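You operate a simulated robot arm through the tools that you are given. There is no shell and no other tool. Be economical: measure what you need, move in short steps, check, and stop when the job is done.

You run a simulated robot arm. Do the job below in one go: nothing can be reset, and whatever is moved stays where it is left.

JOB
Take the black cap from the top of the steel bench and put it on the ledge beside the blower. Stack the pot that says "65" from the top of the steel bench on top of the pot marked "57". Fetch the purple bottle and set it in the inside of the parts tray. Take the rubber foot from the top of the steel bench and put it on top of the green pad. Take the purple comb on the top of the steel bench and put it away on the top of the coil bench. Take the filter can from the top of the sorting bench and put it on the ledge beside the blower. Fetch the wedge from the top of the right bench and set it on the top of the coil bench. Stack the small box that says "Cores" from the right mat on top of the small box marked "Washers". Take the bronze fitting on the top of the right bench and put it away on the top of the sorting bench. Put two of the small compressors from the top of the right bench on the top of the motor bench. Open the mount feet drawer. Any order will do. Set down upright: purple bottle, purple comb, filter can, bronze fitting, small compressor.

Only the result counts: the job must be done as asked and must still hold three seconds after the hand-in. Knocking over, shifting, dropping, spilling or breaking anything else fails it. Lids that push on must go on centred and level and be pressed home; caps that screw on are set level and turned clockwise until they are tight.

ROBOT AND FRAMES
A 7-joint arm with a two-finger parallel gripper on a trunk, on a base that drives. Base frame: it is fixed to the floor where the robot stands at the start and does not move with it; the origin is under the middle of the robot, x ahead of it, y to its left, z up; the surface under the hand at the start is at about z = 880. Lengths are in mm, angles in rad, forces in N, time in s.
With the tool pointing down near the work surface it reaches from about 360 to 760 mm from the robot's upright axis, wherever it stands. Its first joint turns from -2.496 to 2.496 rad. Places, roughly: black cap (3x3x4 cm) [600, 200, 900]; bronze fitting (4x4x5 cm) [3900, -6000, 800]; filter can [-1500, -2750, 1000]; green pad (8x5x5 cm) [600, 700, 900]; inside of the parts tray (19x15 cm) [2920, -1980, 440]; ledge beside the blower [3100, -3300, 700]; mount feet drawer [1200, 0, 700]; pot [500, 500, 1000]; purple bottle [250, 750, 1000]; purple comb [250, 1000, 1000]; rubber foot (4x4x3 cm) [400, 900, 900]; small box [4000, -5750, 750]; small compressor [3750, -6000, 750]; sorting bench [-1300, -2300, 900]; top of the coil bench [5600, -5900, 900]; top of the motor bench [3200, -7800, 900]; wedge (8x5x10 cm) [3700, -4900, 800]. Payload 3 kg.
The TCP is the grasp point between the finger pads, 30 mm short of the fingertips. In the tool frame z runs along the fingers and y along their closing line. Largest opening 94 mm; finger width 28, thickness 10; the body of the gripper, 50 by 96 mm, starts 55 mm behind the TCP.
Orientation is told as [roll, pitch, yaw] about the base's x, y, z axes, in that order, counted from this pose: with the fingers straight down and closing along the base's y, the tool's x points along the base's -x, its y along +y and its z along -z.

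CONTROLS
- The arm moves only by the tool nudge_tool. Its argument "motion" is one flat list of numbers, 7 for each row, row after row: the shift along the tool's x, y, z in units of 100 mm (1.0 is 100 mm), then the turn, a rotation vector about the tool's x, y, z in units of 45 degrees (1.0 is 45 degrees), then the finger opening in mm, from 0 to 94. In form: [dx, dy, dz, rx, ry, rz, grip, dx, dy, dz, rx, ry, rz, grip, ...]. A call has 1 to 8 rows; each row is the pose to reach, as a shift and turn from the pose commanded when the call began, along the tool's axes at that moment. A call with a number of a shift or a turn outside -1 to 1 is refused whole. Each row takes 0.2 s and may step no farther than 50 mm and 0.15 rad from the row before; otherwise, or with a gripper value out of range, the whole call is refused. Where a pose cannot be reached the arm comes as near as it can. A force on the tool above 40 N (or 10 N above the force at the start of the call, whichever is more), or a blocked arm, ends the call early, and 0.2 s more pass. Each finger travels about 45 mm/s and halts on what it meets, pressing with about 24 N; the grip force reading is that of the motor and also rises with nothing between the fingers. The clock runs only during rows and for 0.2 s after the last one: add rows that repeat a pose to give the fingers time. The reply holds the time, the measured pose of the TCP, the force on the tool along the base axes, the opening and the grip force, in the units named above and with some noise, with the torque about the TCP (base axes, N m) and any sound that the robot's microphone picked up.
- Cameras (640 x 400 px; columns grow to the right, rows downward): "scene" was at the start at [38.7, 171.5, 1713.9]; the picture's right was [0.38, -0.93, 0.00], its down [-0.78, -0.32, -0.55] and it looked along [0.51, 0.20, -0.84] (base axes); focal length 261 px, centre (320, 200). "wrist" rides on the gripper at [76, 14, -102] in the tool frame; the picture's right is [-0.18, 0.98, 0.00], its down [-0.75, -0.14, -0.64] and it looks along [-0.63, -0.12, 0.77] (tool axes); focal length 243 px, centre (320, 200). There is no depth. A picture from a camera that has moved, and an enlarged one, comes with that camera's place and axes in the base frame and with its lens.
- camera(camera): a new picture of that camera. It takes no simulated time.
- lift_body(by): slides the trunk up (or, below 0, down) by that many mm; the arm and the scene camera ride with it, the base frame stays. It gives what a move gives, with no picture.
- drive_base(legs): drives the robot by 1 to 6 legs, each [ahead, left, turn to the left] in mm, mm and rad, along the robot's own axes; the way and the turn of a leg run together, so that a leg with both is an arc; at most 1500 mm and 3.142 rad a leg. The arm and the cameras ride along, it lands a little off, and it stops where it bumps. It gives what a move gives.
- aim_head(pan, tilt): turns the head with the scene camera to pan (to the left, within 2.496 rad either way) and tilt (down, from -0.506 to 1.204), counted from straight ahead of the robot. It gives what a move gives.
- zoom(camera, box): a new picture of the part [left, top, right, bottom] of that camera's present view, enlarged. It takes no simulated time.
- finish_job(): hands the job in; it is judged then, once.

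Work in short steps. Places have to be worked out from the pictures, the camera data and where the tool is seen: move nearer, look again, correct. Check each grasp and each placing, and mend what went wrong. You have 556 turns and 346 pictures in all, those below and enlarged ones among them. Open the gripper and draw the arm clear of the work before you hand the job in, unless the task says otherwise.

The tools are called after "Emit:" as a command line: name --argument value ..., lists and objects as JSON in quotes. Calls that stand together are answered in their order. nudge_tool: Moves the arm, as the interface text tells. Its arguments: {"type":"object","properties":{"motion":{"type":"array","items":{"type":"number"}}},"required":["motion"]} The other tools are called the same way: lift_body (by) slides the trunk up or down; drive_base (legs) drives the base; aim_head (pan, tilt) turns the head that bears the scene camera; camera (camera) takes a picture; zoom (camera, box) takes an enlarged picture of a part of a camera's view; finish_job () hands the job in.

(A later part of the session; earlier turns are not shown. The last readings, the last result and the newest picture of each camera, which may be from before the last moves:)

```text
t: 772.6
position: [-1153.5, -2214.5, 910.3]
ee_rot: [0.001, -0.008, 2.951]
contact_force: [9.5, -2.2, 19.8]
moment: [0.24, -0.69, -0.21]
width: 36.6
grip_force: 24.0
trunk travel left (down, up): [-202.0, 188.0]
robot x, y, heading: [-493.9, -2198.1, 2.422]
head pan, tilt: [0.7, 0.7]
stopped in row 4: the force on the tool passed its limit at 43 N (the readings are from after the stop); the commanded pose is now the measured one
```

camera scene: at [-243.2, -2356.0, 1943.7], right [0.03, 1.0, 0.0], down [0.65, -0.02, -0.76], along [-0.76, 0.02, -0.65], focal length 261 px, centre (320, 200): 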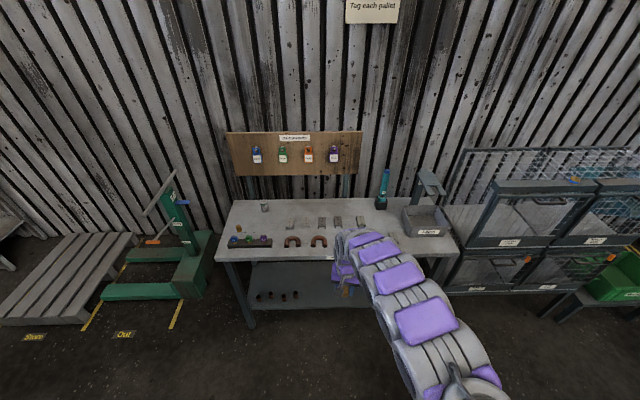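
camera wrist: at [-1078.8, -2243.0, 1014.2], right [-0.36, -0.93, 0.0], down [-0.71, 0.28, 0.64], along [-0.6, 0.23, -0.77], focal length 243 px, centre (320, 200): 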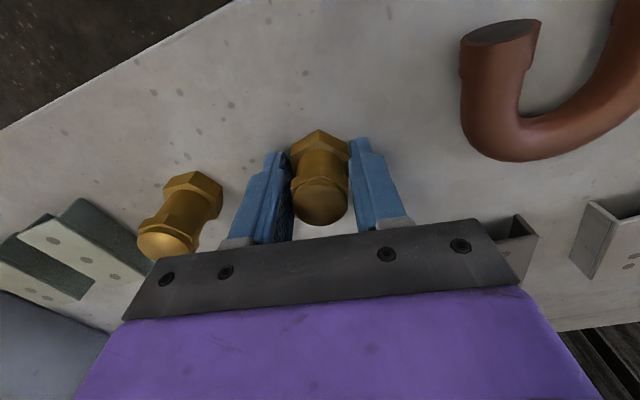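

Contact. Ease off 2 mm, release, rise.

Emit:
nudge_tool --motion '[0, 0, -0.02, 0, 0, 0, 22, 0, 0, -0.02, 0, 0, 0, 40, 0, 0, -0.02, 0, 0, 0, 52, 0, 0, -0.02, 0, 0, 0, 60, 0, 0, -0.02, 0, 0, 0, 60, 0, 0, -0.45, 0, 0, 0, 60, 0, 0, -0.9, 0, 0, 0, 60]'

Emit:
lift_body --by 120

Emit:
camera --camera "wrist"

```text
t: 774.2
position: [-1152.3, -2212.5, 998.4]
ee_rot: [0.003, -0.005, 2.953]
contact_force: [0.4, 0.0, -0.8]
moment: [0.0, -0.03, 0.03]
width: 59.9
grip_force: 0.1
trunk travel left (down, up): [-202.0, 188.0]
robot x, y, heading: [-496.5, -2200.2, 2.421]
head pan, tilt: [0.7, 0.7]
```

```text
t: 775.7
position: [-1152.7, -2213.5, 1118.3]
ee_rot: [0.002, -0.007, 2.953]
contact_force: [0.7, 0.4, 0.1]
moment: [0.01, -0.03, -0.01]
width: 60.1
grip_force: 0.0
trunk travel left (down, up): [-322.0, 68.0]
robot x, y, heading: [-495.3, -2193.2, 2.421]
head pan, tilt: [0.7, 0.7]
```

```text
158 pictures are left
camera wrist: at [-1080.0, -2241.5, 1219.1], right [-0.36, -0.93, 0.0], down [-0.71, 0.28, 0.65], along [-0.6, 0.23, -0.76], focal length 243 px, centre (320, 200)
```

wrist: 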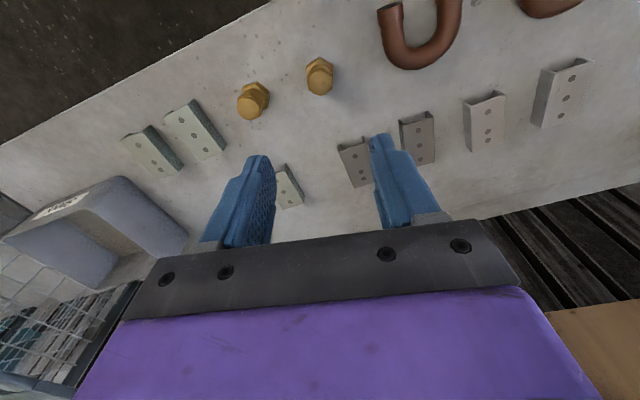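

Fitting stands upright. Now toward the filter can.

Emit:
drive_base --legs '[[-131, 475, 0]]'

Emit:
nudge_tool --motion '[0, 0, 0, 0, 0, 0, 80, 0, 0, 0, 0, 0, 0, 80, 0, 0, 0, 0, 0, 0, 80, 0, 0, 0, 0, 0, 0, 80]'

Emit:
camera --camera "wrist"

Emit:
camera --camera "scene"

```text
t: 778.6
position: [-1361.2, -2655.6, 1122.4]
ee_rot: [0.008, -0.011, 2.957]
contact_force: [-0.3, -0.5, 0.3]
moment: [0.04, -0.06, 0.02]
width: 59.8
grip_force: 0.0
trunk travel left (down, up): [-322.0, 68.0]
robot x, y, heading: [-706.6, -2639.3, 2.427]
head pan, tilt: [0.7, 0.7]
```

```text
t: 779.6
position: [-1364.5, -2659.6, 1120.3]
ee_rot: [0.006, -0.008, 2.957]
contact_force: [0.3, -0.9, 0.3]
moment: [0.02, 0.0, 0.0]
width: 80.2
grip_force: 0.0
trunk travel left (down, up): [-322.0, 68.0]
robot x, y, heading: [-711.2, -2644.3, 2.425]
head pan, tilt: [0.7, 0.7]
```

```text
157 pictures are left
camera wrist: at [-1290.5, -2686.8, 1222.5], right [-0.36, -0.93, 0.01], down [-0.71, 0.28, 0.65], along [-0.61, 0.23, -0.76], focal length 243 px, centre (320, 200)
```

wrist: 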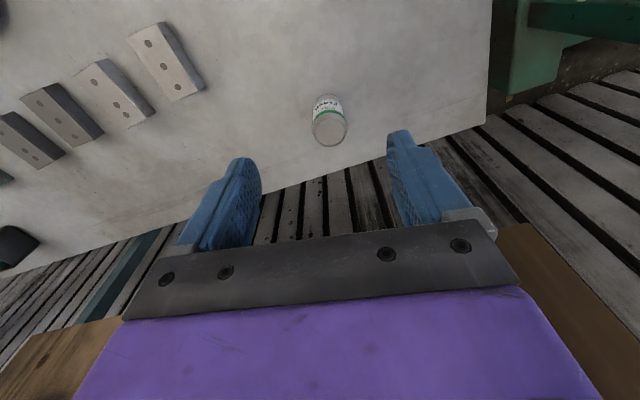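

```text
156 pictures are left
camera scene: at [-866.2, -2762.1, 1884.4], right [0.02, 1.0, 0.0], down [0.65, -0.01, -0.76], along [-0.76, 0.01, -0.65], focal length 261 px, centre (320, 200)
```

scene: 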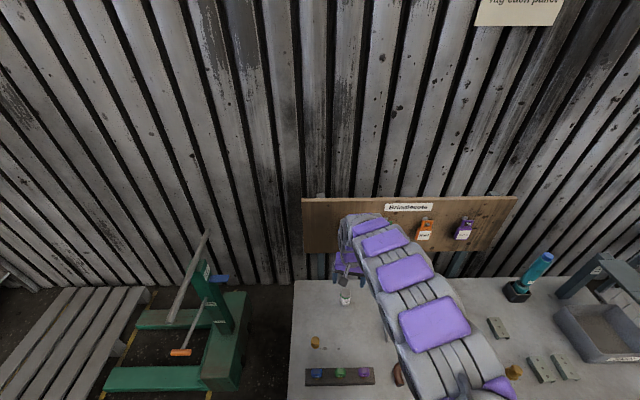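

I zoom on the can.

Emit:
zoom --camera "wrist" --box '[280, 70, 380, 170]'

```text
4.00 times, centred on (330, 120) of wrist
camera zoom: at [-1290.5, -2686.8, 1222.5], right [-0.36, -0.93, 0.01], down [-0.71, 0.28, 0.65], along [-0.61, 0.23, -0.76], focal length 970 px, centre (280, 520)
```

zoom: 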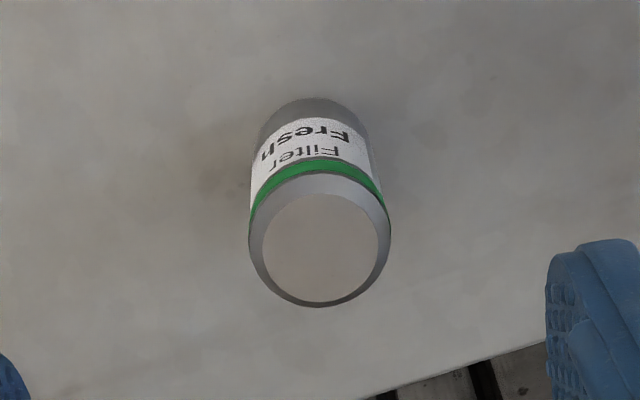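

Filter can: Ø≈42, height ≈70, centre ≈[-1413,-2654]. I extend over it and lower.

Emit:
nudge_tool --motion '[-0.25, 0.02, 0, 0.007, 0.01, 0, 72, -0.48, 0.04, 0, 0.007, 0.01, 0, 72, -0.48, 0.04, 0, 0.007, 0.01, 0, 72]'

Emit:
lift_body --by -120

Emit:
nudge_tool --motion '[0, 0, 0, 0, 0, 0, 72, 0, 0, 0, 0, 0, 0, 72, 0, 0, 0, 0, 0, 0, 72]'

Emit:
camera --camera "wrist"

Emit:
zoom --camera "scene" --box '[280, 180, 440, 320]'

```text
t: 780.4
position: [-1410.5, -2651.8, 1121.5]
ee_rot: [-0.001, -0.004, 2.958]
contact_force: [0.5, -0.3, 0.0]
moment: [-0.04, -0.04, -0.01]
width: 72.1
grip_force: 0.2
trunk travel left (down, up): [-322.0, 68.0]
robot x, y, heading: [-707.8, -2640.1, 2.424]
head pan, tilt: [0.7, 0.7]
```

```text
t: 781.9
position: [-1413.4, -2655.8, 1000.5]
ee_rot: [-0.003, -0.002, 2.958]
contact_force: [0.8, 0.3, -0.6]
moment: [0.03, -0.03, -0.02]
width: 71.9
grip_force: 0.0
trunk travel left (down, up): [-202.0, 188.0]
robot x, y, heading: [-709.9, -2642.1, 2.43]
head pan, tilt: [0.7, 0.7]
```

```text
t: 782.7
position: [-1413.5, -2655.5, 999.5]
ee_rot: [-0.004, -0.002, 2.959]
contact_force: [-1.1, 0.5, 0.2]
moment: [0.03, 0.01, -0.01]
width: 71.9
grip_force: 0.1
trunk travel left (down, up): [-202.0, 188.0]
robot x, y, heading: [-710.0, -2642.9, 2.424]
head pan, tilt: [0.7, 0.7]
```

```text
154 pictures are left
camera wrist: at [-1340.9, -2683.8, 1102.2], right [-0.36, -0.93, 0.0], down [-0.71, 0.27, 0.64], along [-0.6, 0.23, -0.77], focal length 243 px, centre (320, 200)
```

wrist: 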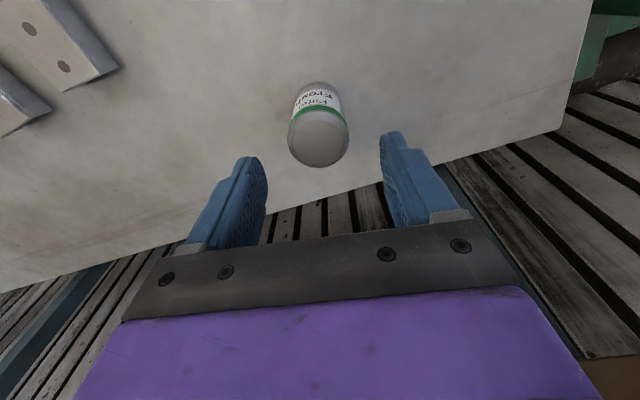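

```text
2.86 times, centred on (360, 250) of scene
camera zoom: at [-871.6, -2768.7, 1763.6], right [0.02, 1.0, 0.0], down [0.65, -0.01, -0.76], along [-0.76, 0.01, -0.65], focal length 746 px, centre (206, 57)
```

zoom: 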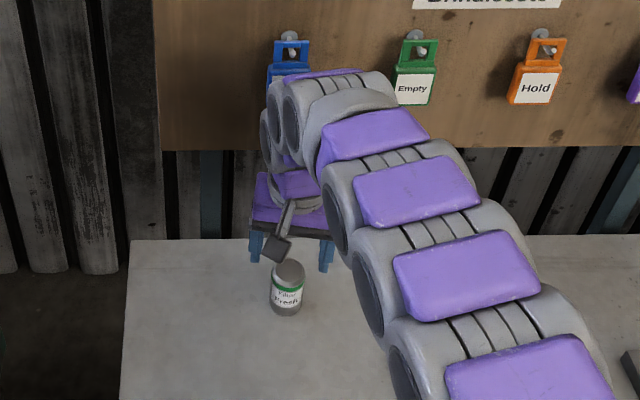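

Aligned. Lower 80 and grip.

Emit:
lift_body --by -81

Emit:
nudge_tool --motion '[0, 0, 0, 0, 0, 0, 55, 0, 0, 0, 0, 0, 0, 35, 0, 0, 0, 0, 0, 0, 28, 0, 0, 0, 0, 0, 0, 28, 0, 0, 0, 0, 0, 0, 28]'

Emit:
lift_body --by 265

Emit:
camera --camera "wrist"

```text
t: 783.9
position: [-1412.5, -2656.6, 919.3]
ee_rot: [-0.004, -0.005, 2.958]
contact_force: [0.0, 0.7, -0.4]
moment: [0.02, 0.0, 0.0]
width: 72.2
grip_force: 0.1
trunk travel left (down, up): [-121.0, 269.0]
robot x, y, heading: [-709.5, -2643.8, 2.428]
head pan, tilt: [0.7, 0.7]
```

```text
t: 785.1
position: [-1413.0, -2656.5, 919.3]
ee_rot: [-0.006, -0.001, 2.958]
contact_force: [0.4, -0.5, 2.3]
moment: [-0.05, 0.04, -0.01]
width: 41.6
grip_force: 24.0
trunk travel left (down, up): [-121.0, 269.0]
robot x, y, heading: [-705.7, -2646.5, 2.428]
head pan, tilt: [0.7, 0.7]
```

```text
t: 787.8
position: [-1413.1, -2655.1, 1183.9]
ee_rot: [-0.003, 0.002, 2.958]
contact_force: [-0.6, -0.8, -1.9]
moment: [0.02, 0.02, 0.01]
width: 41.9
grip_force: 23.3
trunk travel left (down, up): [-386.0, 4.0]
robot x, y, heading: [-711.5, -2641.1, 2.42]
head pan, tilt: [0.7, 0.7]
```

```text
152 pictures are left
camera wrist: at [-1341.4, -2683.7, 1285.9], right [-0.36, -0.93, 0.0], down [-0.72, 0.27, 0.64], along [-0.6, 0.23, -0.77], focal length 243 px, centre (320, 200)
```

wrist: 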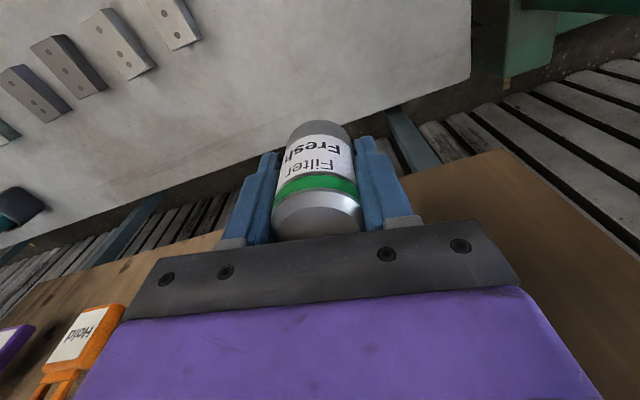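

Can held. I drive out, turn the arm east, and go through the corridor to the blower.

Emit:
drive_base --legs '[[-113, -552, 0], [0, 0, -3.14], [-224, 256, 0]]'

```text
t: 800.2
position: [432.4, -1993.8, 1192.7]
ee_rot: [0.009, -0.009, -0.218]
contact_force: [1.0, -0.8, -0.4]
moment: [-0.02, 0.13, 0.04]
width: 41.6
grip_force: 23.8
trunk travel left (down, up): [-386.0, 4.0]
robot x, y, heading: [-257.9, -1967.7, -0.749]
head pan, tilt: [0.7, 0.7]
```

Emit:
drive_base --legs '[[828, 769, 0], [828, 769, 0], [885, -952, 0]]'

Emit:
camera --camera "scene"

```text
t: 817.4
position: [2681.1, -3313.5, 1184.4]
ee_rot: [-0.009, -0.001, -0.244]
contact_force: [0.4, 0.4, -1.8]
moment: [-0.02, 0.02, -0.02]
width: 41.3
grip_force: 24.3
trunk travel left (down, up): [-386.0, 4.0]
robot x, y, heading: [1976.3, -3289.0, -0.773]
head pan, tilt: [0.7, 0.7]
```

```text
151 pictures are left
camera scene: at [2153.0, -3168.2, 1946.9], right [-0.07, -1.0, 0.0], down [-0.65, 0.04, -0.76], along [0.76, -0.06, -0.65], focal length 261 px, centre (320, 200)
```

scene: 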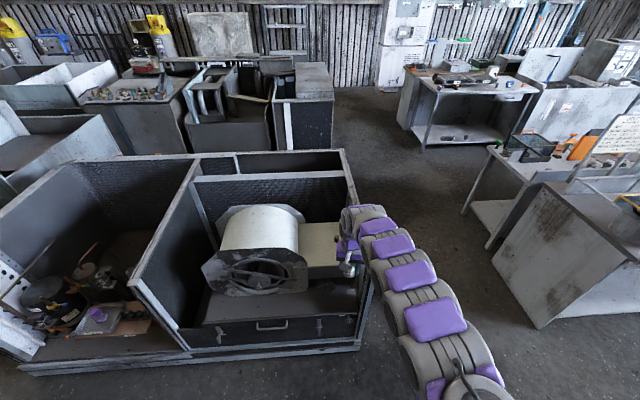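

Emit:
drive_base --legs '[[262, 302, 0]]'

Emit:
nudge_tool --motion '[0, 0, 0, 0, 0, 0, 28, 0, 0, 0, 0, 0, 0, 28, 0, 0, 0, 0, 0, 0, 28]'

Emit:
camera --camera "wrist"

Emit:
camera --camera "scene"

```text
t: 819.9
position: [3079.8, -3276.5, 1186.7]
ee_rot: [-0.004, -0.004, -0.243]
contact_force: [-0.2, 0.3, -1.8]
moment: [0.03, -0.01, 0.0]
width: 41.7
grip_force: 23.6
trunk travel left (down, up): [-386.0, 4.0]
robot x, y, heading: [2380.4, -3249.2, -0.777]
head pan, tilt: [0.7, 0.7]
```

```text
t: 820.7
position: [3076.9, -3278.5, 1188.9]
ee_rot: [-0.002, -0.008, -0.245]
contact_force: [0.1, 0.0, -1.0]
moment: [0.01, 0.01, -0.03]
width: 41.3
grip_force: 23.4
trunk travel left (down, up): [-386.0, 4.0]
robot x, y, heading: [2379.6, -3252.8, -0.776]
head pan, tilt: [0.7, 0.7]
```

```text
150 pictures are left
camera wrist: at [3006.0, -3245.6, 1290.2], right [0.42, 0.91, 0.0], down [0.69, -0.32, 0.65], along [0.59, -0.27, -0.76], focal length 243 px, centre (320, 200)
```

wrist: 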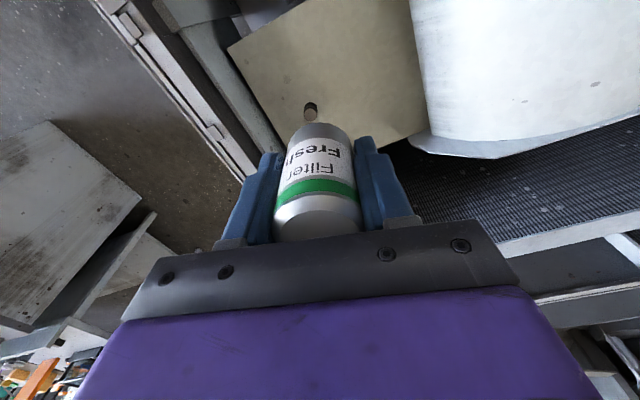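

```text
149 pictures are left
camera scene: at [2546.5, -3140.3, 1948.5], right [-0.08, -1.0, 0.0], down [-0.64, 0.05, -0.76], along [0.76, -0.06, -0.64], focal length 261 px, centre (320, 200)
```

scene: 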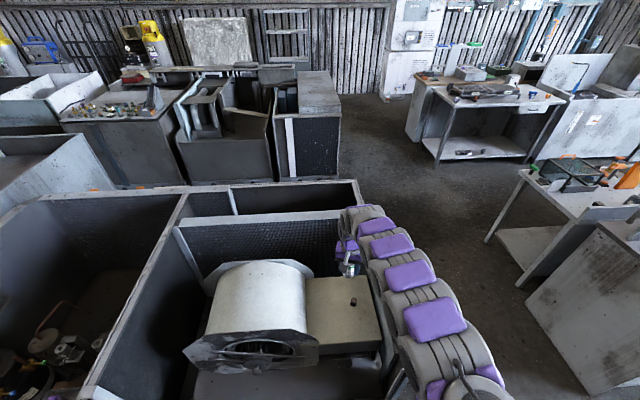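

Position is good (cap seen at [3172,-3342]). Lower 345 by trunk and check.

Emit:
lift_body --by -345

Emit:
nudge_tool --motion '[0, 0, 0, 0, 0, 0, 28, 0, 0, 0, 0, 0, 0, 28, 0, 0, 0, 0, 0, 0, 28]'

Emit:
camera --camera "wrist"

Emit:
aim_head --pan 0.75 --tilt 0.9

Emit:
camera --camera "scene"

```text
t: 824.1
position: [3079.7, -3275.5, 842.6]
ee_rot: [-0.004, -0.007, -0.245]
contact_force: [0.3, -0.1, -1.6]
moment: [0.01, -0.01, -0.02]
width: 41.4
grip_force: 24.5
trunk travel left (down, up): [-41.0, 349.0]
robot x, y, heading: [2383.8, -3251.6, -0.778]
head pan, tilt: [0.7, 0.7]
```

```text
t: 824.9
position: [3078.4, -3275.8, 841.9]
ee_rot: [-0.005, -0.005, -0.243]
contact_force: [-0.1, -0.1, -1.1]
moment: [-0.02, -0.03, -0.01]
width: 41.6
grip_force: 24.1
trunk travel left (down, up): [-41.0, 349.0]
robot x, y, heading: [2386.4, -3248.0, -0.778]
head pan, tilt: [0.7, 0.7]
```

```text
148 pictures are left
camera wrist: at [3008.6, -3242.4, 943.8], right [0.42, 0.91, 0.0], down [0.69, -0.31, 0.65], along [0.59, -0.27, -0.76], focal length 243 px, centre (320, 200)
```

wrist: 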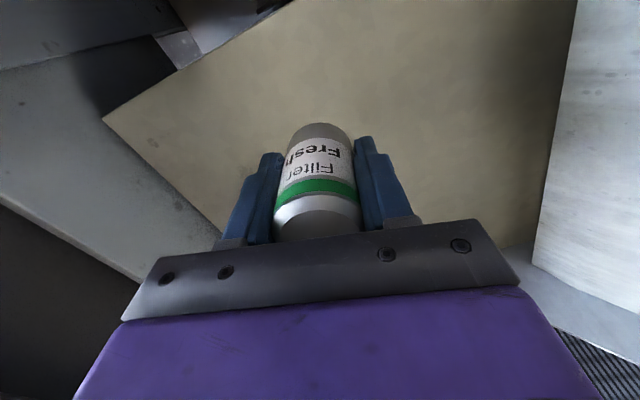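

```text
t: 825.6
position: [3079.5, -3274.0, 842.4]
ee_rot: [-0.005, -0.006, -0.245]
contact_force: [0.1, -0.4, -1.4]
moment: [0.03, 0.01, -0.02]
width: 41.2
grip_force: 23.9
trunk travel left (down, up): [-41.0, 349.0]
robot x, y, heading: [2381.3, -3247.4, -0.774]
head pan, tilt: [0.75, 0.901]
```

```text
147 pictures are left
camera scene: at [2543.5, -3128.1, 1586.4], right [-0.02, -1.0, 0.0], down [-0.79, 0.02, -0.62], along [0.62, -0.02, -0.79], focal length 261 px, centre (320, 200)
```

scene: 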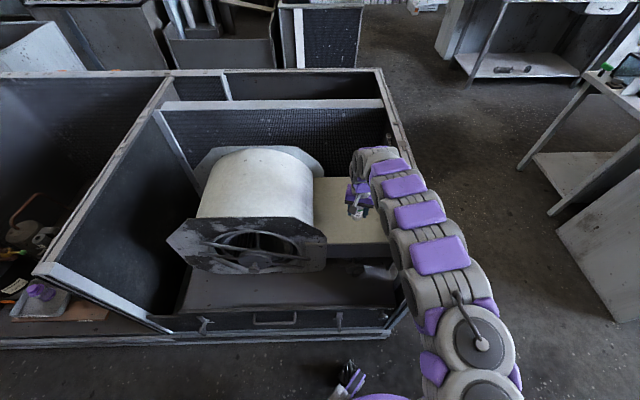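

Over the duct, 70 mm behind its front edge. I step down to contact.

Emit:
nudge_tool --motion '[0, 0, 0.3, -0.006, 0.008, 0, 28, 0, 0, 0.5, -0.006, 0.008, 0, 28, 0, 0, 0.53, -0.006, 0.008, 0, 28, 0, 0, 0.56, -0.006, 0.008, 0, 28, 0, 0, 0.59, -0.006, 0.008, 0, 28, 0, 0, 0.62, -0.006, 0.008, 0, 28]'

```text
t: 827.0
position: [3080.4, -3275.9, 781.9]
ee_rot: [0.0, -0.004, -0.244]
contact_force: [-0.3, 2.4, 21.7]
moment: [0.02, -0.04, -0.02]
width: 41.8
grip_force: 24.4
trunk travel left (down, up): [-41.0, 349.0]
robot x, y, heading: [2383.1, -3247.7, -0.779]
head pan, tilt: [0.75, 0.901]
```

Contact at 782 with 22 N. Ease off, open and rise.

Emit:
nudge_tool --motion '[0, 0, -0.015, 0, 0, 0, 28, 0, 0, -0.015, 0, 0, 0, 48, 0, 0, -0.015, 0, 0, 0, 60, 0, 0, -0.015, 0, 0, 0, 68, 0, 0, -0.015, 0, 0, 0, 68, 0, 0, -0.45, 0, 0, 0, 68, 0, 0, -0.95, 0, 0, 0, 68]'

Emit:
lift_body --by 300

Emit:
camera --camera "wrist"

```text
t: 828.6
position: [3077.2, -3274.7, 876.3]
ee_rot: [0.0, 0.0, -0.244]
contact_force: [-1.0, 0.2, -0.4]
moment: [-0.01, 0.0, -0.01]
width: 68.3
grip_force: 0.1
trunk travel left (down, up): [-41.0, 349.0]
robot x, y, heading: [2382.9, -3249.3, -0.775]
head pan, tilt: [0.75, 0.901]
```

```text
t: 831.6
position: [3079.1, -3275.2, 1174.7]
ee_rot: [0.0, -0.002, -0.243]
contact_force: [1.0, 0.2, -0.7]
moment: [-0.01, -0.03, -0.03]
width: 67.9
grip_force: 0.2
trunk travel left (down, up): [-341.0, 49.0]
robot x, y, heading: [2383.3, -3247.5, -0.774]
head pan, tilt: [0.75, 0.901]
```

```text
146 pictures are left
camera wrist: at [3008.3, -3242.9, 1277.2], right [0.42, 0.91, 0.0], down [0.7, -0.32, 0.64], along [0.58, -0.27, -0.77], focal length 243 px, centre (320, 200)
```

wrist: 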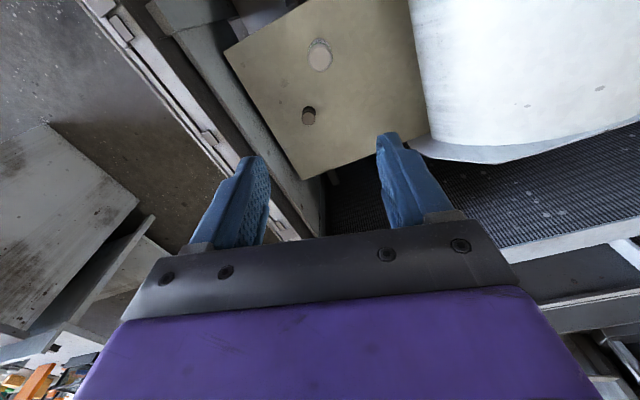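

Both items are on the ledge. The told spot for the coil bench ([5600,-5900]) lies on its far, coil‑free half; to be safe I will move comb and wedge there. I drive back to the coil bench, starting with the comb.

Emit:
drive_base --legs '[[-274, -268, 0], [727, -744, 0], [965, 944, 0], [965, 944, 0], [426, -436, 0]]'

Emit:
nudge_tool --motion '[0, 0, 0, 0, 0, 0.18, 80, 0, 0, 0, 0, 0, 0.36, 80, 0, 0, 0, 0, 0, 0.54, 80, 0, 0, 0, 0, 0, 0.68, 80, 0, 0, 0, 0, 0, 0.68, 80]'

Emit:
camera --camera "wrist"

Emit:
aim_head --pan 0.4 --tilt 0.75

Emit:
camera --camera "scene"

```text
t: 854.9
position: [5431.0, -4881.7, 1173.3]
ee_rot: [-0.001, 0.001, -0.228]
contact_force: [-0.9, -0.3, -0.8]
moment: [0.03, -0.03, 0.0]
width: 68.0
grip_force: 0.1
trunk travel left (down, up): [-341.0, 49.0]
robot x, y, heading: [4733.2, -4868.5, -0.758]
head pan, tilt: [0.75, 0.901]
```

```text
t: 856.1
position: [5425.3, -4885.2, 1175.9]
ee_rot: [0.002, -0.003, -0.764]
contact_force: [-0.1, 0.5, 0.1]
moment: [-0.01, -0.03, 0.0]
width: 79.8
grip_force: 0.0
trunk travel left (down, up): [-341.0, 49.0]
robot x, y, heading: [4732.6, -4872.0, -0.759]
head pan, tilt: [0.75, 0.901]
```

```text
145 pictures are left
camera wrist: at [5379.4, -4822.3, 1279.4], right [0.81, 0.58, 0.0], down [0.45, -0.62, 0.64], along [0.38, -0.52, -0.77], focal length 243 px, centre (320, 200)
```

wrist: 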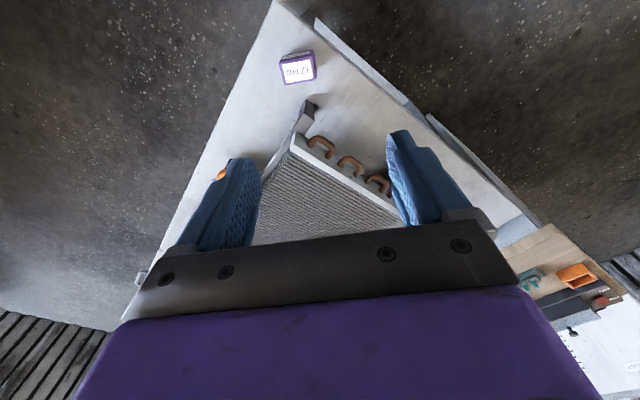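

```text
t: 856.9
position: [5426.1, -4883.7, 1176.6]
ee_rot: [0.004, 0.001, -0.761]
contact_force: [0.2, -0.4, 0.7]
moment: [-0.01, -0.01, -0.01]
width: 80.1
grip_force: 0.0
trunk travel left (down, up): [-341.0, 49.0]
robot x, y, heading: [4733.8, -4869.6, -0.755]
head pan, tilt: [0.4, 0.75]
```

```text
144 pictures are left
camera scene: at [4894.5, -4774.1, 1898.3], right [-0.35, -0.94, 0.0], down [-0.64, 0.24, -0.73], along [0.68, -0.26, -0.68], focal length 261 px, centre (320, 200)
```

scene: 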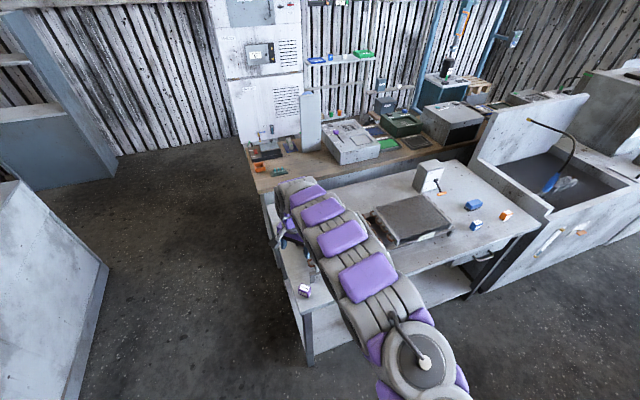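

Coil 2 ends at y≈−5700, so the free far part centres on y≈−5925 – matching the told spot. I pick the comb up again.

Emit:
nudge_tool --motion '[0.11, -0.27, 0, 0, 0, 0.02, 80, 0.11, -0.27, 0, 0, 0, 0.02, 80, 0.11, -0.27, 0, 0, 0, 0.02, 80]'

Emit:
lift_body --by -160

Emit:
nudge_tool --motion '[0, 0, 0, 0, 0, 0, 80, 0, 0, 0, 0, 0, 0, 80, 0, 0, 0, 0, 0, 0, 80]'

Emit:
zoom --camera "wrist" --box '[200, 50, 440, 220]'

```text
t: 857.7
position: [5398.9, -4894.6, 1177.6]
ee_rot: [0.002, -0.001, -0.777]
contact_force: [0.7, -0.3, -0.4]
moment: [0.01, -0.02, 0.01]
width: 79.8
grip_force: 0.0
trunk travel left (down, up): [-341.0, 49.0]
robot x, y, heading: [4737.2, -4866.8, -0.76]
head pan, tilt: [0.4, 0.75]
```

```text
t: 859.5
position: [5399.4, -4895.8, 1017.0]
ee_rot: [0.003, -0.002, -0.776]
contact_force: [0.8, 0.8, -0.1]
moment: [-0.02, 0.0, 0.0]
width: 79.9
grip_force: 0.2
trunk travel left (down, up): [-181.0, 209.0]
robot x, y, heading: [4727.7, -4870.2, -0.756]
head pan, tilt: [0.4, 0.75]
```

```text
t: 860.3
position: [5400.0, -4896.6, 1017.0]
ee_rot: [0.003, 0.0, -0.775]
contact_force: [-0.2, 0.0, -0.2]
moment: [-0.01, 0.02, 0.02]
width: 80.1
grip_force: 0.1
trunk travel left (down, up): [-181.0, 209.0]
robot x, y, heading: [4734.2, -4865.4, -0.754]
head pan, tilt: [0.4, 0.75]
```

```text
2.35 times, centred on (320, 135) of wrist
camera zoom: at [5355.4, -4832.9, 1119.2], right [0.82, 0.57, 0.0], down [0.44, -0.63, 0.64], along [0.37, -0.53, -0.77], focal length 571 px, centre (320, 353)
```

zoom: 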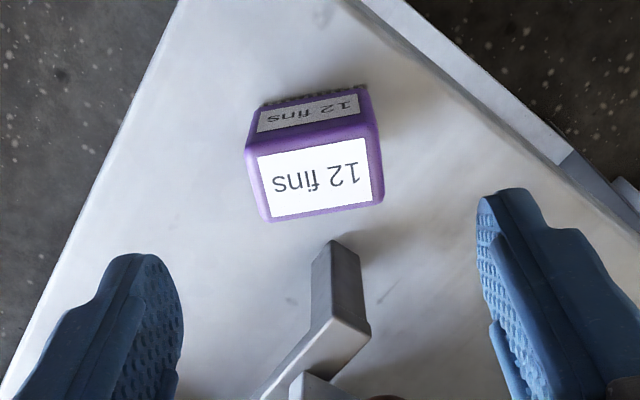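

Aligned as before. Descend 96 and grip.

Emit:
lift_body --by -96

Emit:
nudge_tool --motion '[-0.02, 0.0, 0, 0, 0, 0, 65, -0.02, 0, 0, 0, 0, 0, 45, -0.02, 0, 0, 0, 0, 0, 25, -0.02, 0, 0, 0, 0, 0, 25, -0.02, 0, 0, 0, 0, 0, 25]'

Emit:
lift_body --by 240

Emit:
camera --camera "wrist"

```text
t: 861.6
position: [5399.8, -4895.2, 921.6]
ee_rot: [0.003, -0.002, -0.777]
contact_force: [1.0, -0.1, -0.5]
moment: [0.0, -0.03, 0.01]
width: 79.8
grip_force: 0.1
trunk travel left (down, up): [-85.0, 305.0]
robot x, y, heading: [4732.5, -4869.9, -0.76]
head pan, tilt: [0.4, 0.75]
```

```text
t: 862.8
position: [5401.0, -4896.5, 919.2]
ee_rot: [0.003, 0.002, -0.777]
contact_force: [0.1, 0.2, -0.6]
moment: [0.03, -0.01, -0.03]
width: 49.8
grip_force: 23.9
trunk travel left (down, up): [-85.0, 305.0]
robot x, y, heading: [4733.8, -4868.0, -0.756]
head pan, tilt: [0.4, 0.75]
```

```text
t: 865.3
position: [5400.4, -4897.7, 1159.8]
ee_rot: [0.002, 0.0, -0.777]
contact_force: [0.9, -0.4, -1.1]
moment: [-0.01, -0.03, 0.02]
width: 49.7
grip_force: 23.7
trunk travel left (down, up): [-325.0, 65.0]
robot x, y, heading: [4733.7, -4869.9, -0.759]
head pan, tilt: [0.4, 0.75]
```

```text
142 pictures are left
camera wrist: at [5357.0, -4834.2, 1263.0], right [0.82, 0.57, 0.0], down [0.44, -0.63, 0.64], along [0.37, -0.53, -0.77], focal length 243 px, centre (320, 200)
```

wrist: 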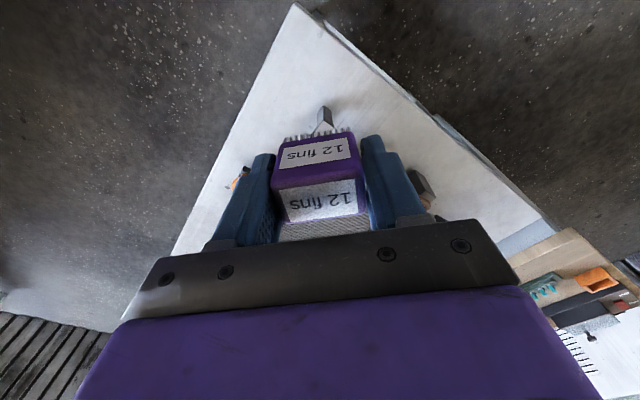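

Comb held. I carry it over to ≈[5640,-6010].

Emit:
drive_base --legs '[[938, -644, 0]]'

Emit:
nudge_tool --motion '[0, 0, 0, 0, 0, 0, 25, 0, 0, 0, 0, 0, 0, 25, 0, 0, 0, 0, 0, 0, 25]'

Emit:
camera --camera "wrist"

Emit:
aim_head --pan 0.75 --tilt 0.85

Emit:
camera --camera "scene"

```text
t: 871.2
position: [5660.9, -6015.8, 1160.5]
ee_rot: [0.003, -0.002, -0.768]
contact_force: [-0.2, 0.2, -0.3]
moment: [-0.01, -0.02, 0.0]
width: 49.6
grip_force: 23.7
trunk travel left (down, up): [-325.0, 65.0]
robot x, y, heading: [4993.5, -5991.8, -0.753]
head pan, tilt: [0.4, 0.75]
```

```text
t: 872.0
position: [5655.7, -6016.3, 1163.3]
ee_rot: [0.007, -0.004, -0.767]
contact_force: [0.1, -0.2, -1.3]
moment: [0.02, 0.04, 0.0]
width: 49.8
grip_force: 23.5
trunk travel left (down, up): [-325.0, 65.0]
robot x, y, heading: [4991.5, -5992.0, -0.754]
head pan, tilt: [0.4, 0.75]
```

```text
141 pictures are left
camera wrist: at [5611.2, -5953.1, 1265.3], right [0.82, 0.58, 0.01], down [0.44, -0.63, 0.64], along [0.38, -0.52, -0.77], focal length 243 px, centre (320, 200)
```

wrist: 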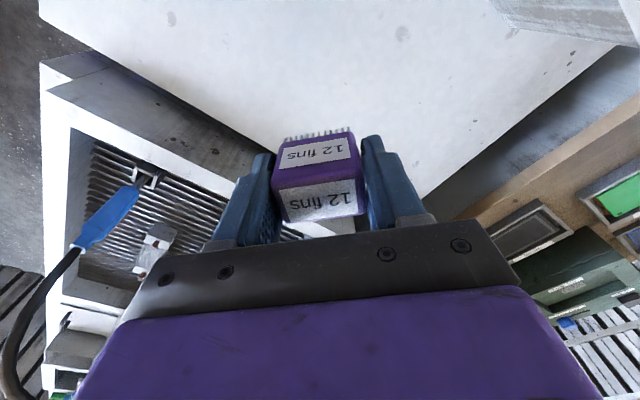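

```text
t: 872.8
position: [5657.5, -6016.1, 1163.3]
ee_rot: [0.009, -0.003, -0.769]
contact_force: [-0.8, -0.4, -1.0]
moment: [-0.01, -0.04, 0.0]
width: 49.7
grip_force: 24.4
trunk travel left (down, up): [-325.0, 65.0]
robot x, y, heading: [4990.3, -5991.8, -0.753]
head pan, tilt: [0.75, 0.85]
```

```text
140 pictures are left
camera scene: at [5152.0, -5866.8, 1874.3], right [0.0, -1.0, 0.0], down [-0.75, 0.0, -0.66], along [0.66, 0.0, -0.75], focal length 261 px, centre (320, 200)
```

scene: 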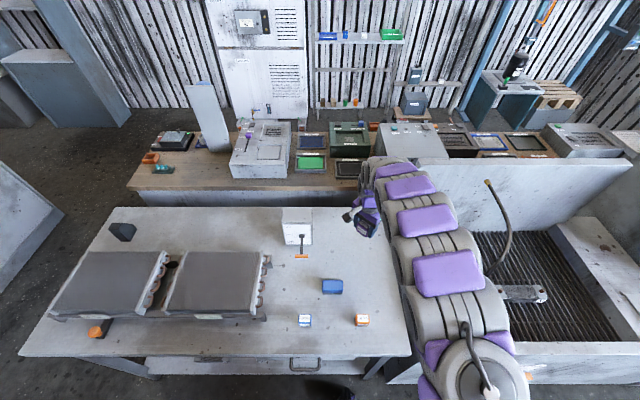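

Great view: spot [5657,-6016] is free. I lower and step to contact.

Emit:
nudge_tool --motion '[0, 0, 0, 0.01, 0.004, 0, 25, 0, 0, 0, 0.01, 0.004, 0, 25]'

Emit:
lift_body --by -215

Emit:
nudge_tool --motion '[0, 0, 0, 0, 0, 0, 25, 0, 0, 0.12, 0, 0, 0, 25, 0, 0, 0.2, 0, 0, 0, 25, 0, 0, 0.23, 0, 0, 0, 25, 0, 0, 0.26, 0, 0, 0, 25, 0, 0, 0.29, 0, 0, 0, 25, 0, 0, 0.31, 0, 0, 0, 25]'

```text
t: 873.4
position: [5656.5, -6016.4, 1163.2]
ee_rot: [-0.003, -0.001, -0.77]
contact_force: [0.2, 0.6, -1.1]
moment: [0.05, 0.01, 0.0]
width: 50.0
grip_force: 23.8
trunk travel left (down, up): [-325.0, 65.0]
robot x, y, heading: [4992.7, -5988.1, -0.751]
head pan, tilt: [0.75, 0.85]
```

```text
t: 875.7
position: [5656.1, -6016.2, 948.1]
ee_rot: [-0.002, 0.0, -0.77]
contact_force: [-0.5, -0.4, -1.2]
moment: [0.02, 0.0, -0.03]
width: 50.0
grip_force: 24.4
trunk travel left (down, up): [-110.0, 280.0]
robot x, y, heading: [4992.2, -5993.0, -0.751]
head pan, tilt: [0.75, 0.85]
```

```text
t: 877.3
position: [5656.0, -6015.7, 921.0]
ee_rot: [0.001, -0.002, -0.769]
contact_force: [2.3, 2.7, 25.7]
moment: [0.1, 0.1, 0.03]
width: 49.9
grip_force: 24.1
trunk travel left (down, up): [-110.0, 280.0]
robot x, y, heading: [4988.9, -5988.3, -0.75]
head pan, tilt: [0.75, 0.85]
```

Emit:
nudge_tool --motion '[0, 0, -0.03, 0, 0, 0, 25, 0, 0, -0.03, 0, 0, 0, 52, 0, 0, -0.03, 0, 0, 0, 65, 0, 0, -0.03, 0, 0, 0, 72, 0, 0, -0.03, 0, 0, 0, 72, 0, 0, -0.45, 0, 0, 0, 72, 0, 0, -0.9, 0, 0, 0, 72]'

Emit:
lift_body --by 160

Emit:
camera --camera "wrist"

```text
t: 878.9
position: [5655.5, -6017.9, 1004.7]
ee_rot: [-0.003, 0.0, -0.77]
contact_force: [0.0, 0.5, -0.3]
moment: [-0.01, -0.01, -0.02]
width: 72.0
grip_force: 0.0
trunk travel left (down, up): [-110.0, 280.0]
robot x, y, heading: [4990.7, -5990.5, -0.751]
head pan, tilt: [0.75, 0.85]
```

```text
t: 880.7
position: [5656.4, -6017.7, 1165.0]
ee_rot: [-0.001, 0.0, -0.77]
contact_force: [0.0, 0.0, -0.1]
moment: [0.01, 0.02, -0.02]
width: 72.0
grip_force: 0.1
trunk travel left (down, up): [-270.0, 120.0]
robot x, y, heading: [4994.3, -5988.2, -0.752]
head pan, tilt: [0.75, 0.85]
```

```text
139 pictures are left
camera wrist: at [5611.7, -5954.1, 1266.5], right [0.82, 0.58, 0.0], down [0.44, -0.62, 0.64], along [0.37, -0.52, -0.77], focal length 243 px, centre (320, 200)
```

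wrist: 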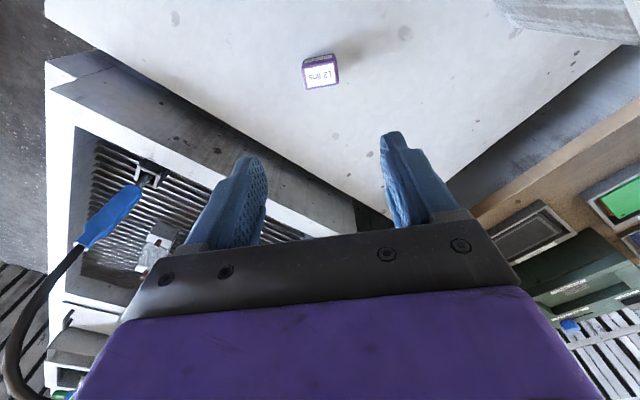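

Comb set in the free half. Now the wedge: back around to the bench's north side.

Emit:
drive_base --legs '[[-212, -198, 0], [-580, 620, 0], [-580, 620, 0], [0, 0, -1.527], [-702, 820, 0]]'

Emit:
nudge_tool --motion '[0, 0, 0, 0, 0, 0.18, 90, 0, 0, 0, 0, 0, 0.36, 90, 0, 0, 0, 0, 0, 0.54, 90, 0, 0, 0, 0, 0, 0.72, 90, 0, 0, 0, 0, 0, 0.9, 90, 0, 0, 0, 0, 0, 1.0, 90, 0, 0, 0, 0, 0, 1.0, 90]'

Emit:
camera --camera "wrist"

```text
t: 899.8
position: [5802.1, -5003.0, 1165.2]
ee_rot: [-0.002, -0.001, -2.324]
contact_force: [0.5, -0.4, 0.2]
moment: [0.04, 0.04, -0.01]
width: 71.9
grip_force: 0.1
trunk travel left (down, up): [-270.0, 120.0]
robot x, y, heading: [5819.9, -4334.8, -2.308]
head pan, tilt: [0.75, 0.85]
```

```text
t: 901.4
position: [5801.5, -5001.4, 1164.8]
ee_rot: [-0.002, -0.001, -3.112]
contact_force: [0.1, 0.2, -0.9]
moment: [0.02, 0.04, -0.02]
width: 90.2
grip_force: 0.1
trunk travel left (down, up): [-270.0, 120.0]
robot x, y, heading: [5817.9, -4339.2, -2.306]
head pan, tilt: [0.75, 0.85]
```

```text
138 pictures are left
camera wrist: at [5878.7, -5013.4, 1267.4], right [-0.16, -0.99, 0.0], down [-0.76, 0.12, 0.64], along [-0.63, 0.1, -0.77], focal length 243 px, centre (320, 200)
```

wrist: 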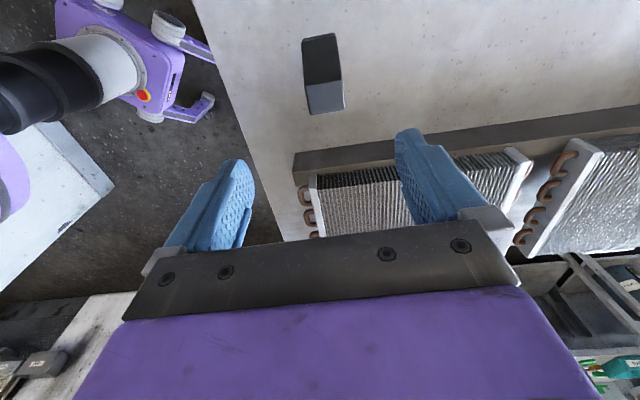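

Wedge at [5790,-5005]. I align and lower.

Emit:
nudge_tool --motion '[-0.13, 0.035, 0, 0, 0, 0.027, 90, -0.13, 0.035, 0, 0, 0, 0.027, 90, -0.13, 0.035, 0, 0, 0, 0.027, 90]'

Emit:
lift_body --by -150

Emit:
nudge_tool --motion '[0, 0, 0, 0, 0, 0, 90, 0, 0, 0, 0, 0, 0, 90, 0, 0, 0, 0, 0, 0, 90]'

Emit:
camera --camera "wrist"

```text
t: 902.2
position: [5789.6, -5005.5, 1164.6]
ee_rot: [0.0, 0.0, -3.134]
contact_force: [-0.5, 0.2, 0.2]
moment: [0.01, -0.01, -0.01]
width: 89.8
grip_force: 0.0
trunk travel left (down, up): [-270.0, 120.0]
robot x, y, heading: [5821.1, -4334.1, -2.305]
head pan, tilt: [0.75, 0.85]
```

```text
t: 904.0
position: [5789.8, -5003.8, 1016.1]
ee_rot: [0.0, 0.0, -3.134]
contact_force: [0.0, 0.0, 0.1]
moment: [0.0, 0.02, -0.02]
width: 89.9
grip_force: 0.0
trunk travel left (down, up): [-120.0, 270.0]
robot x, y, heading: [5813.5, -4341.1, -2.307]
head pan, tilt: [0.75, 0.85]
```

```text
t: 904.8
position: [5789.4, -5004.5, 1014.9]
ee_rot: [-0.001, 0.0, -3.133]
contact_force: [1.6, 0.2, 0.6]
moment: [0.02, 0.02, 0.01]
width: 90.2
grip_force: 0.2
trunk travel left (down, up): [-120.0, 270.0]
robot x, y, heading: [5820.6, -4337.1, -2.306]
head pan, tilt: [0.75, 0.85]
```

```text
137 pictures are left
camera wrist: at [5865.8, -5018.0, 1117.3], right [-0.17, -0.98, 0.0], down [-0.75, 0.13, 0.64], along [-0.63, 0.11, -0.77], focal length 243 px, centre (320, 200)
```

wrist: 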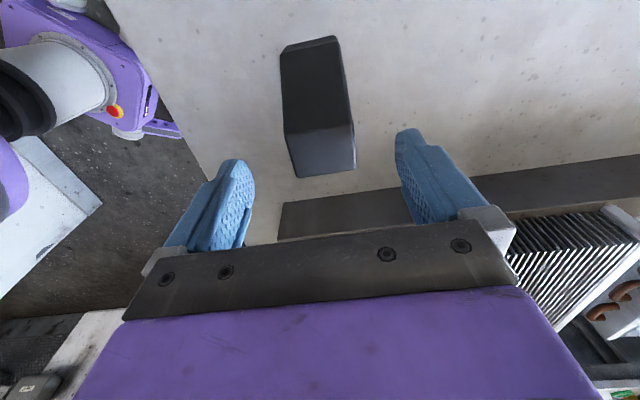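

Emit:
lift_body --by -77

Emit:
nudge_tool --motion '[0, 0, 0, 0, 0, 0, 70, 0, 0, 0, 0, 0, 0, 50, 0, 0, 0, 0, 0, 0, 30, 0, 0, 0, 0, 0, 0, 30, 0, 0, 0, 0, 0, 0, 30]'

Emit:
lift_body --by 240

Emit:
camera --camera "wrist"

```text
t: 905.9
position: [5789.9, -5004.0, 937.9]
ee_rot: [0.003, 0.001, -3.133]
contact_force: [-1.1, 0.7, 0.7]
moment: [-0.02, -0.01, -0.01]
width: 90.0
grip_force: 0.1
trunk travel left (down, up): [-43.0, 347.0]
robot x, y, heading: [5821.0, -4337.0, -2.311]
head pan, tilt: [0.75, 0.85]
```

```text
t: 907.1
position: [5789.7, -5003.8, 937.9]
ee_rot: [0.004, 0.0, -3.134]
contact_force: [0.2, -3.8, 4.5]
moment: [-0.13, 0.02, -0.03]
width: 48.1
grip_force: 23.6
trunk travel left (down, up): [-43.0, 347.0]
robot x, y, heading: [5819.8, -4343.1, -2.308]
head pan, tilt: [0.75, 0.85]
```

```text
t: 909.6
position: [5790.1, -5005.4, 1176.9]
ee_rot: [0.001, 0.0, -3.133]
contact_force: [-0.1, 0.3, -1.8]
moment: [-0.01, 0.02, -0.04]
width: 48.3
grip_force: 24.6
trunk travel left (down, up): [-283.0, 107.0]
robot x, y, heading: [5818.9, -4339.2, -2.303]
head pan, tilt: [0.75, 0.85]
```

```text
136 pictures are left
camera wrist: at [5865.7, -5018.3, 1279.9], right [-0.17, -0.98, 0.0], down [-0.75, 0.13, 0.64], along [-0.63, 0.11, -0.77], focal length 243 px, centre (320, 200)
```

wrist: 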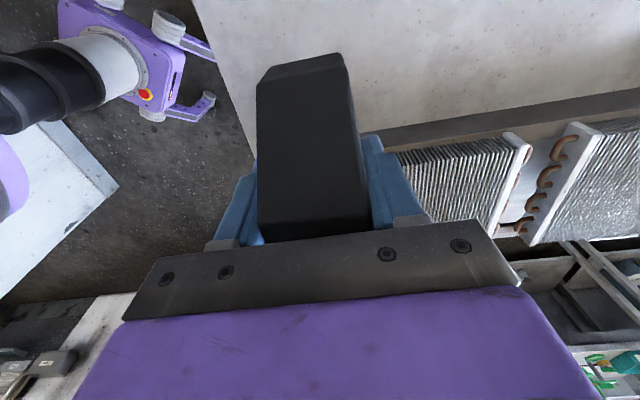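

Wedge held. I carry it back to the west aisle and toward ≈[5685,-5895].

Emit:
drive_base --legs '[[767, -924, 0], [0, 0, 1.614], [510, -616, 0], [510, -616, 0]]'

Emit:
camera --camera "scene"

```text
t: 927.4
position: [5277.6, -5909.5, 1177.7]
ee_rot: [0.0, 0.0, -1.526]
contact_force: [0.5, -0.4, -1.9]
moment: [-0.03, 0.02, 0.02]
width: 48.4
grip_force: 24.0
trunk travel left (down, up): [-283.0, 107.0]
robot x, y, heading: [4609.3, -5904.0, -0.7]
head pan, tilt: [0.75, 0.85]
```

```text
135 pictures are left
camera scene: at [4764.3, -5774.4, 1832.3], right [0.05, -1.0, 0.0], down [-0.75, -0.04, -0.66], along [0.66, 0.03, -0.75], focal length 261 px, centre (320, 200)
```

scene: 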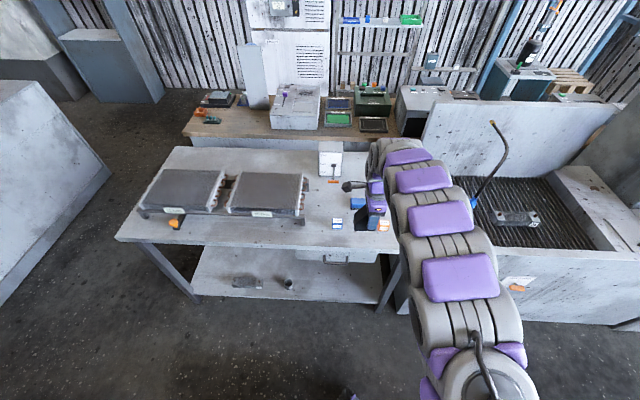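

Emit:
drive_base --legs '[[302, 273, 0]]'

Emit:
nudge_tool --motion '[0, 0, 0, 0, 0, 0, 30, 0, 0, 0, 0, 0, 0, 30, 0, 0, 0, 0, 0, 0, 30]'

Emit:
camera --camera "wrist"

Emit:
camera --camera "scene"

```text
t: 929.9
position: [5681.0, -5899.7, 1180.4]
ee_rot: [0.003, 0.001, -1.522]
contact_force: [0.2, 0.4, -1.6]
moment: [0.0, 0.04, 0.01]
width: 48.2
grip_force: 24.3
trunk travel left (down, up): [-283.0, 107.0]
robot x, y, heading: [5014.5, -5894.3, -0.697]
head pan, tilt: [0.75, 0.85]
```

```text
t: 930.7
position: [5677.1, -5898.6, 1181.1]
ee_rot: [0.004, 0.0, -1.522]
contact_force: [0.0, -0.5, -1.6]
moment: [-0.05, 0.04, -0.03]
width: 48.5
grip_force: 23.8
trunk travel left (down, up): [-283.0, 107.0]
robot x, y, heading: [5015.5, -5892.7, -0.698]
head pan, tilt: [0.75, 0.85]
```

```text
134 pictures are left
camera wrist: at [5686.4, -5822.3, 1283.5], right [0.99, -0.14, 0.0], down [-0.11, -0.76, 0.64], along [-0.08, -0.64, -0.77], focal length 243 px, centre (320, 200)
```

wrist: 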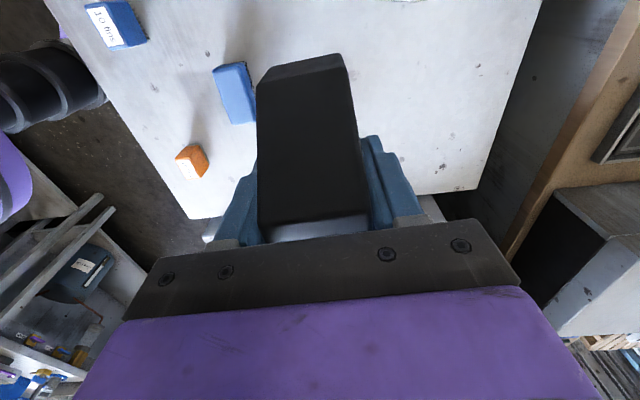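

```text
133 pictures are left
camera scene: at [5169.4, -5761.2, 1832.2], right [0.05, -1.0, 0.0], down [-0.75, -0.04, -0.66], along [0.66, 0.03, -0.75], focal length 261 px, centre (320, 200)
```

scene: 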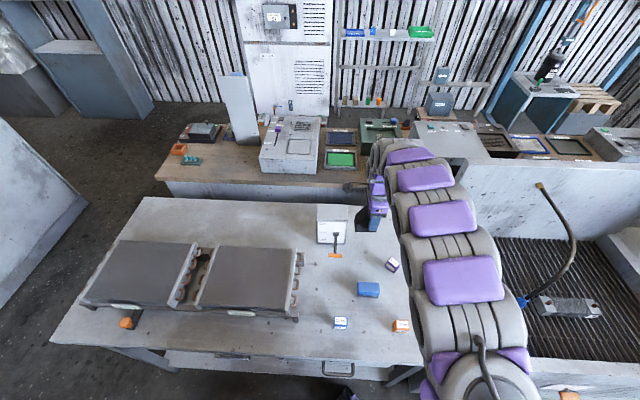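

Spot is free after a 24 mm shift in −y. I shift, lower 215 and step to contact.

Emit:
nudge_tool --motion '[-0.24, -0.01, 0, 0.005, 0, 0, 30, -0.24, -0.01, 0, 0.005, 0, 0, 30, -0.24, -0.01, 0, 0.005, 0, 0, 30]'

Emit:
lift_body --by -215

Emit:
nudge_tool --motion '[0, 0, 0, 0, 0, 0, 30, 0, 0, 0, 0, 0, 0, 30]'

Emit:
camera --camera "wrist"

Emit:
camera --camera "scene"

```text
t: 931.5
position: [5677.8, -5922.4, 1181.7]
ee_rot: [-0.001, 0.0, -1.522]
contact_force: [0.5, -1.2, -0.9]
moment: [-0.02, -0.02, -0.04]
width: 48.2
grip_force: 23.7
trunk travel left (down, up): [-283.0, 107.0]
robot x, y, heading: [5018.1, -5894.5, -0.698]
head pan, tilt: [0.75, 0.85]
```

```text
t: 933.8
position: [5676.7, -5922.0, 967.0]
ee_rot: [0.0, 0.0, -1.522]
contact_force: [-0.9, -0.3, -1.9]
moment: [-0.01, 0.0, 0.01]
width: 48.4
grip_force: 24.0
trunk travel left (down, up): [-68.0, 322.0]
robot x, y, heading: [5015.4, -5895.5, -0.7]
head pan, tilt: [0.75, 0.85]
```

```text
t: 934.4
position: [5677.5, -5923.2, 966.7]
ee_rot: [0.001, 0.0, -1.521]
contact_force: [0.2, -0.9, -2.2]
moment: [-0.04, 0.02, -0.04]
width: 47.9
grip_force: 23.8
trunk travel left (down, up): [-68.0, 322.0]
robot x, y, heading: [5014.8, -5894.4, -0.695]
head pan, tilt: [0.75, 0.85]
```

```text
132 pictures are left
camera wrist: at [5687.2, -5846.2, 1068.8], right [0.99, -0.14, 0.0], down [-0.1, -0.76, 0.64], along [-0.09, -0.64, -0.77], focal length 243 px, centre (320, 200)
```

wrist: 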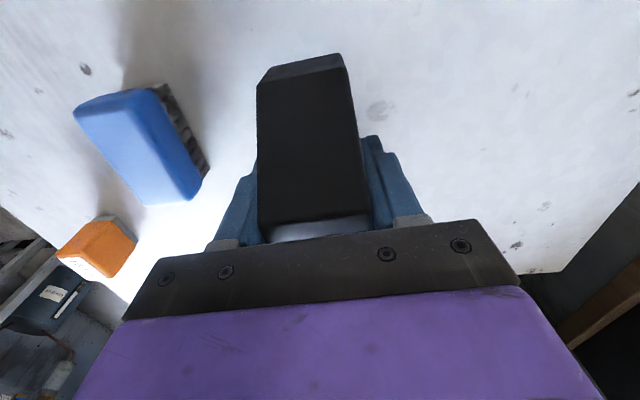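

```text
131 pictures are left
camera scene: at [5168.3, -5761.9, 1617.3], right [0.05, -1.0, 0.0], down [-0.75, -0.04, -0.66], along [0.66, 0.04, -0.75], focal length 261 px, centre (320, 200)
```

scene: 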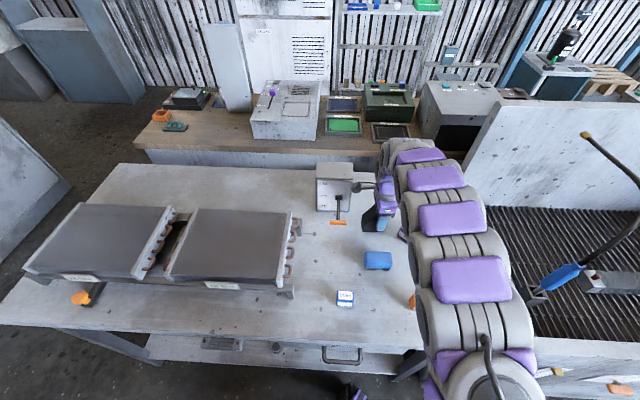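

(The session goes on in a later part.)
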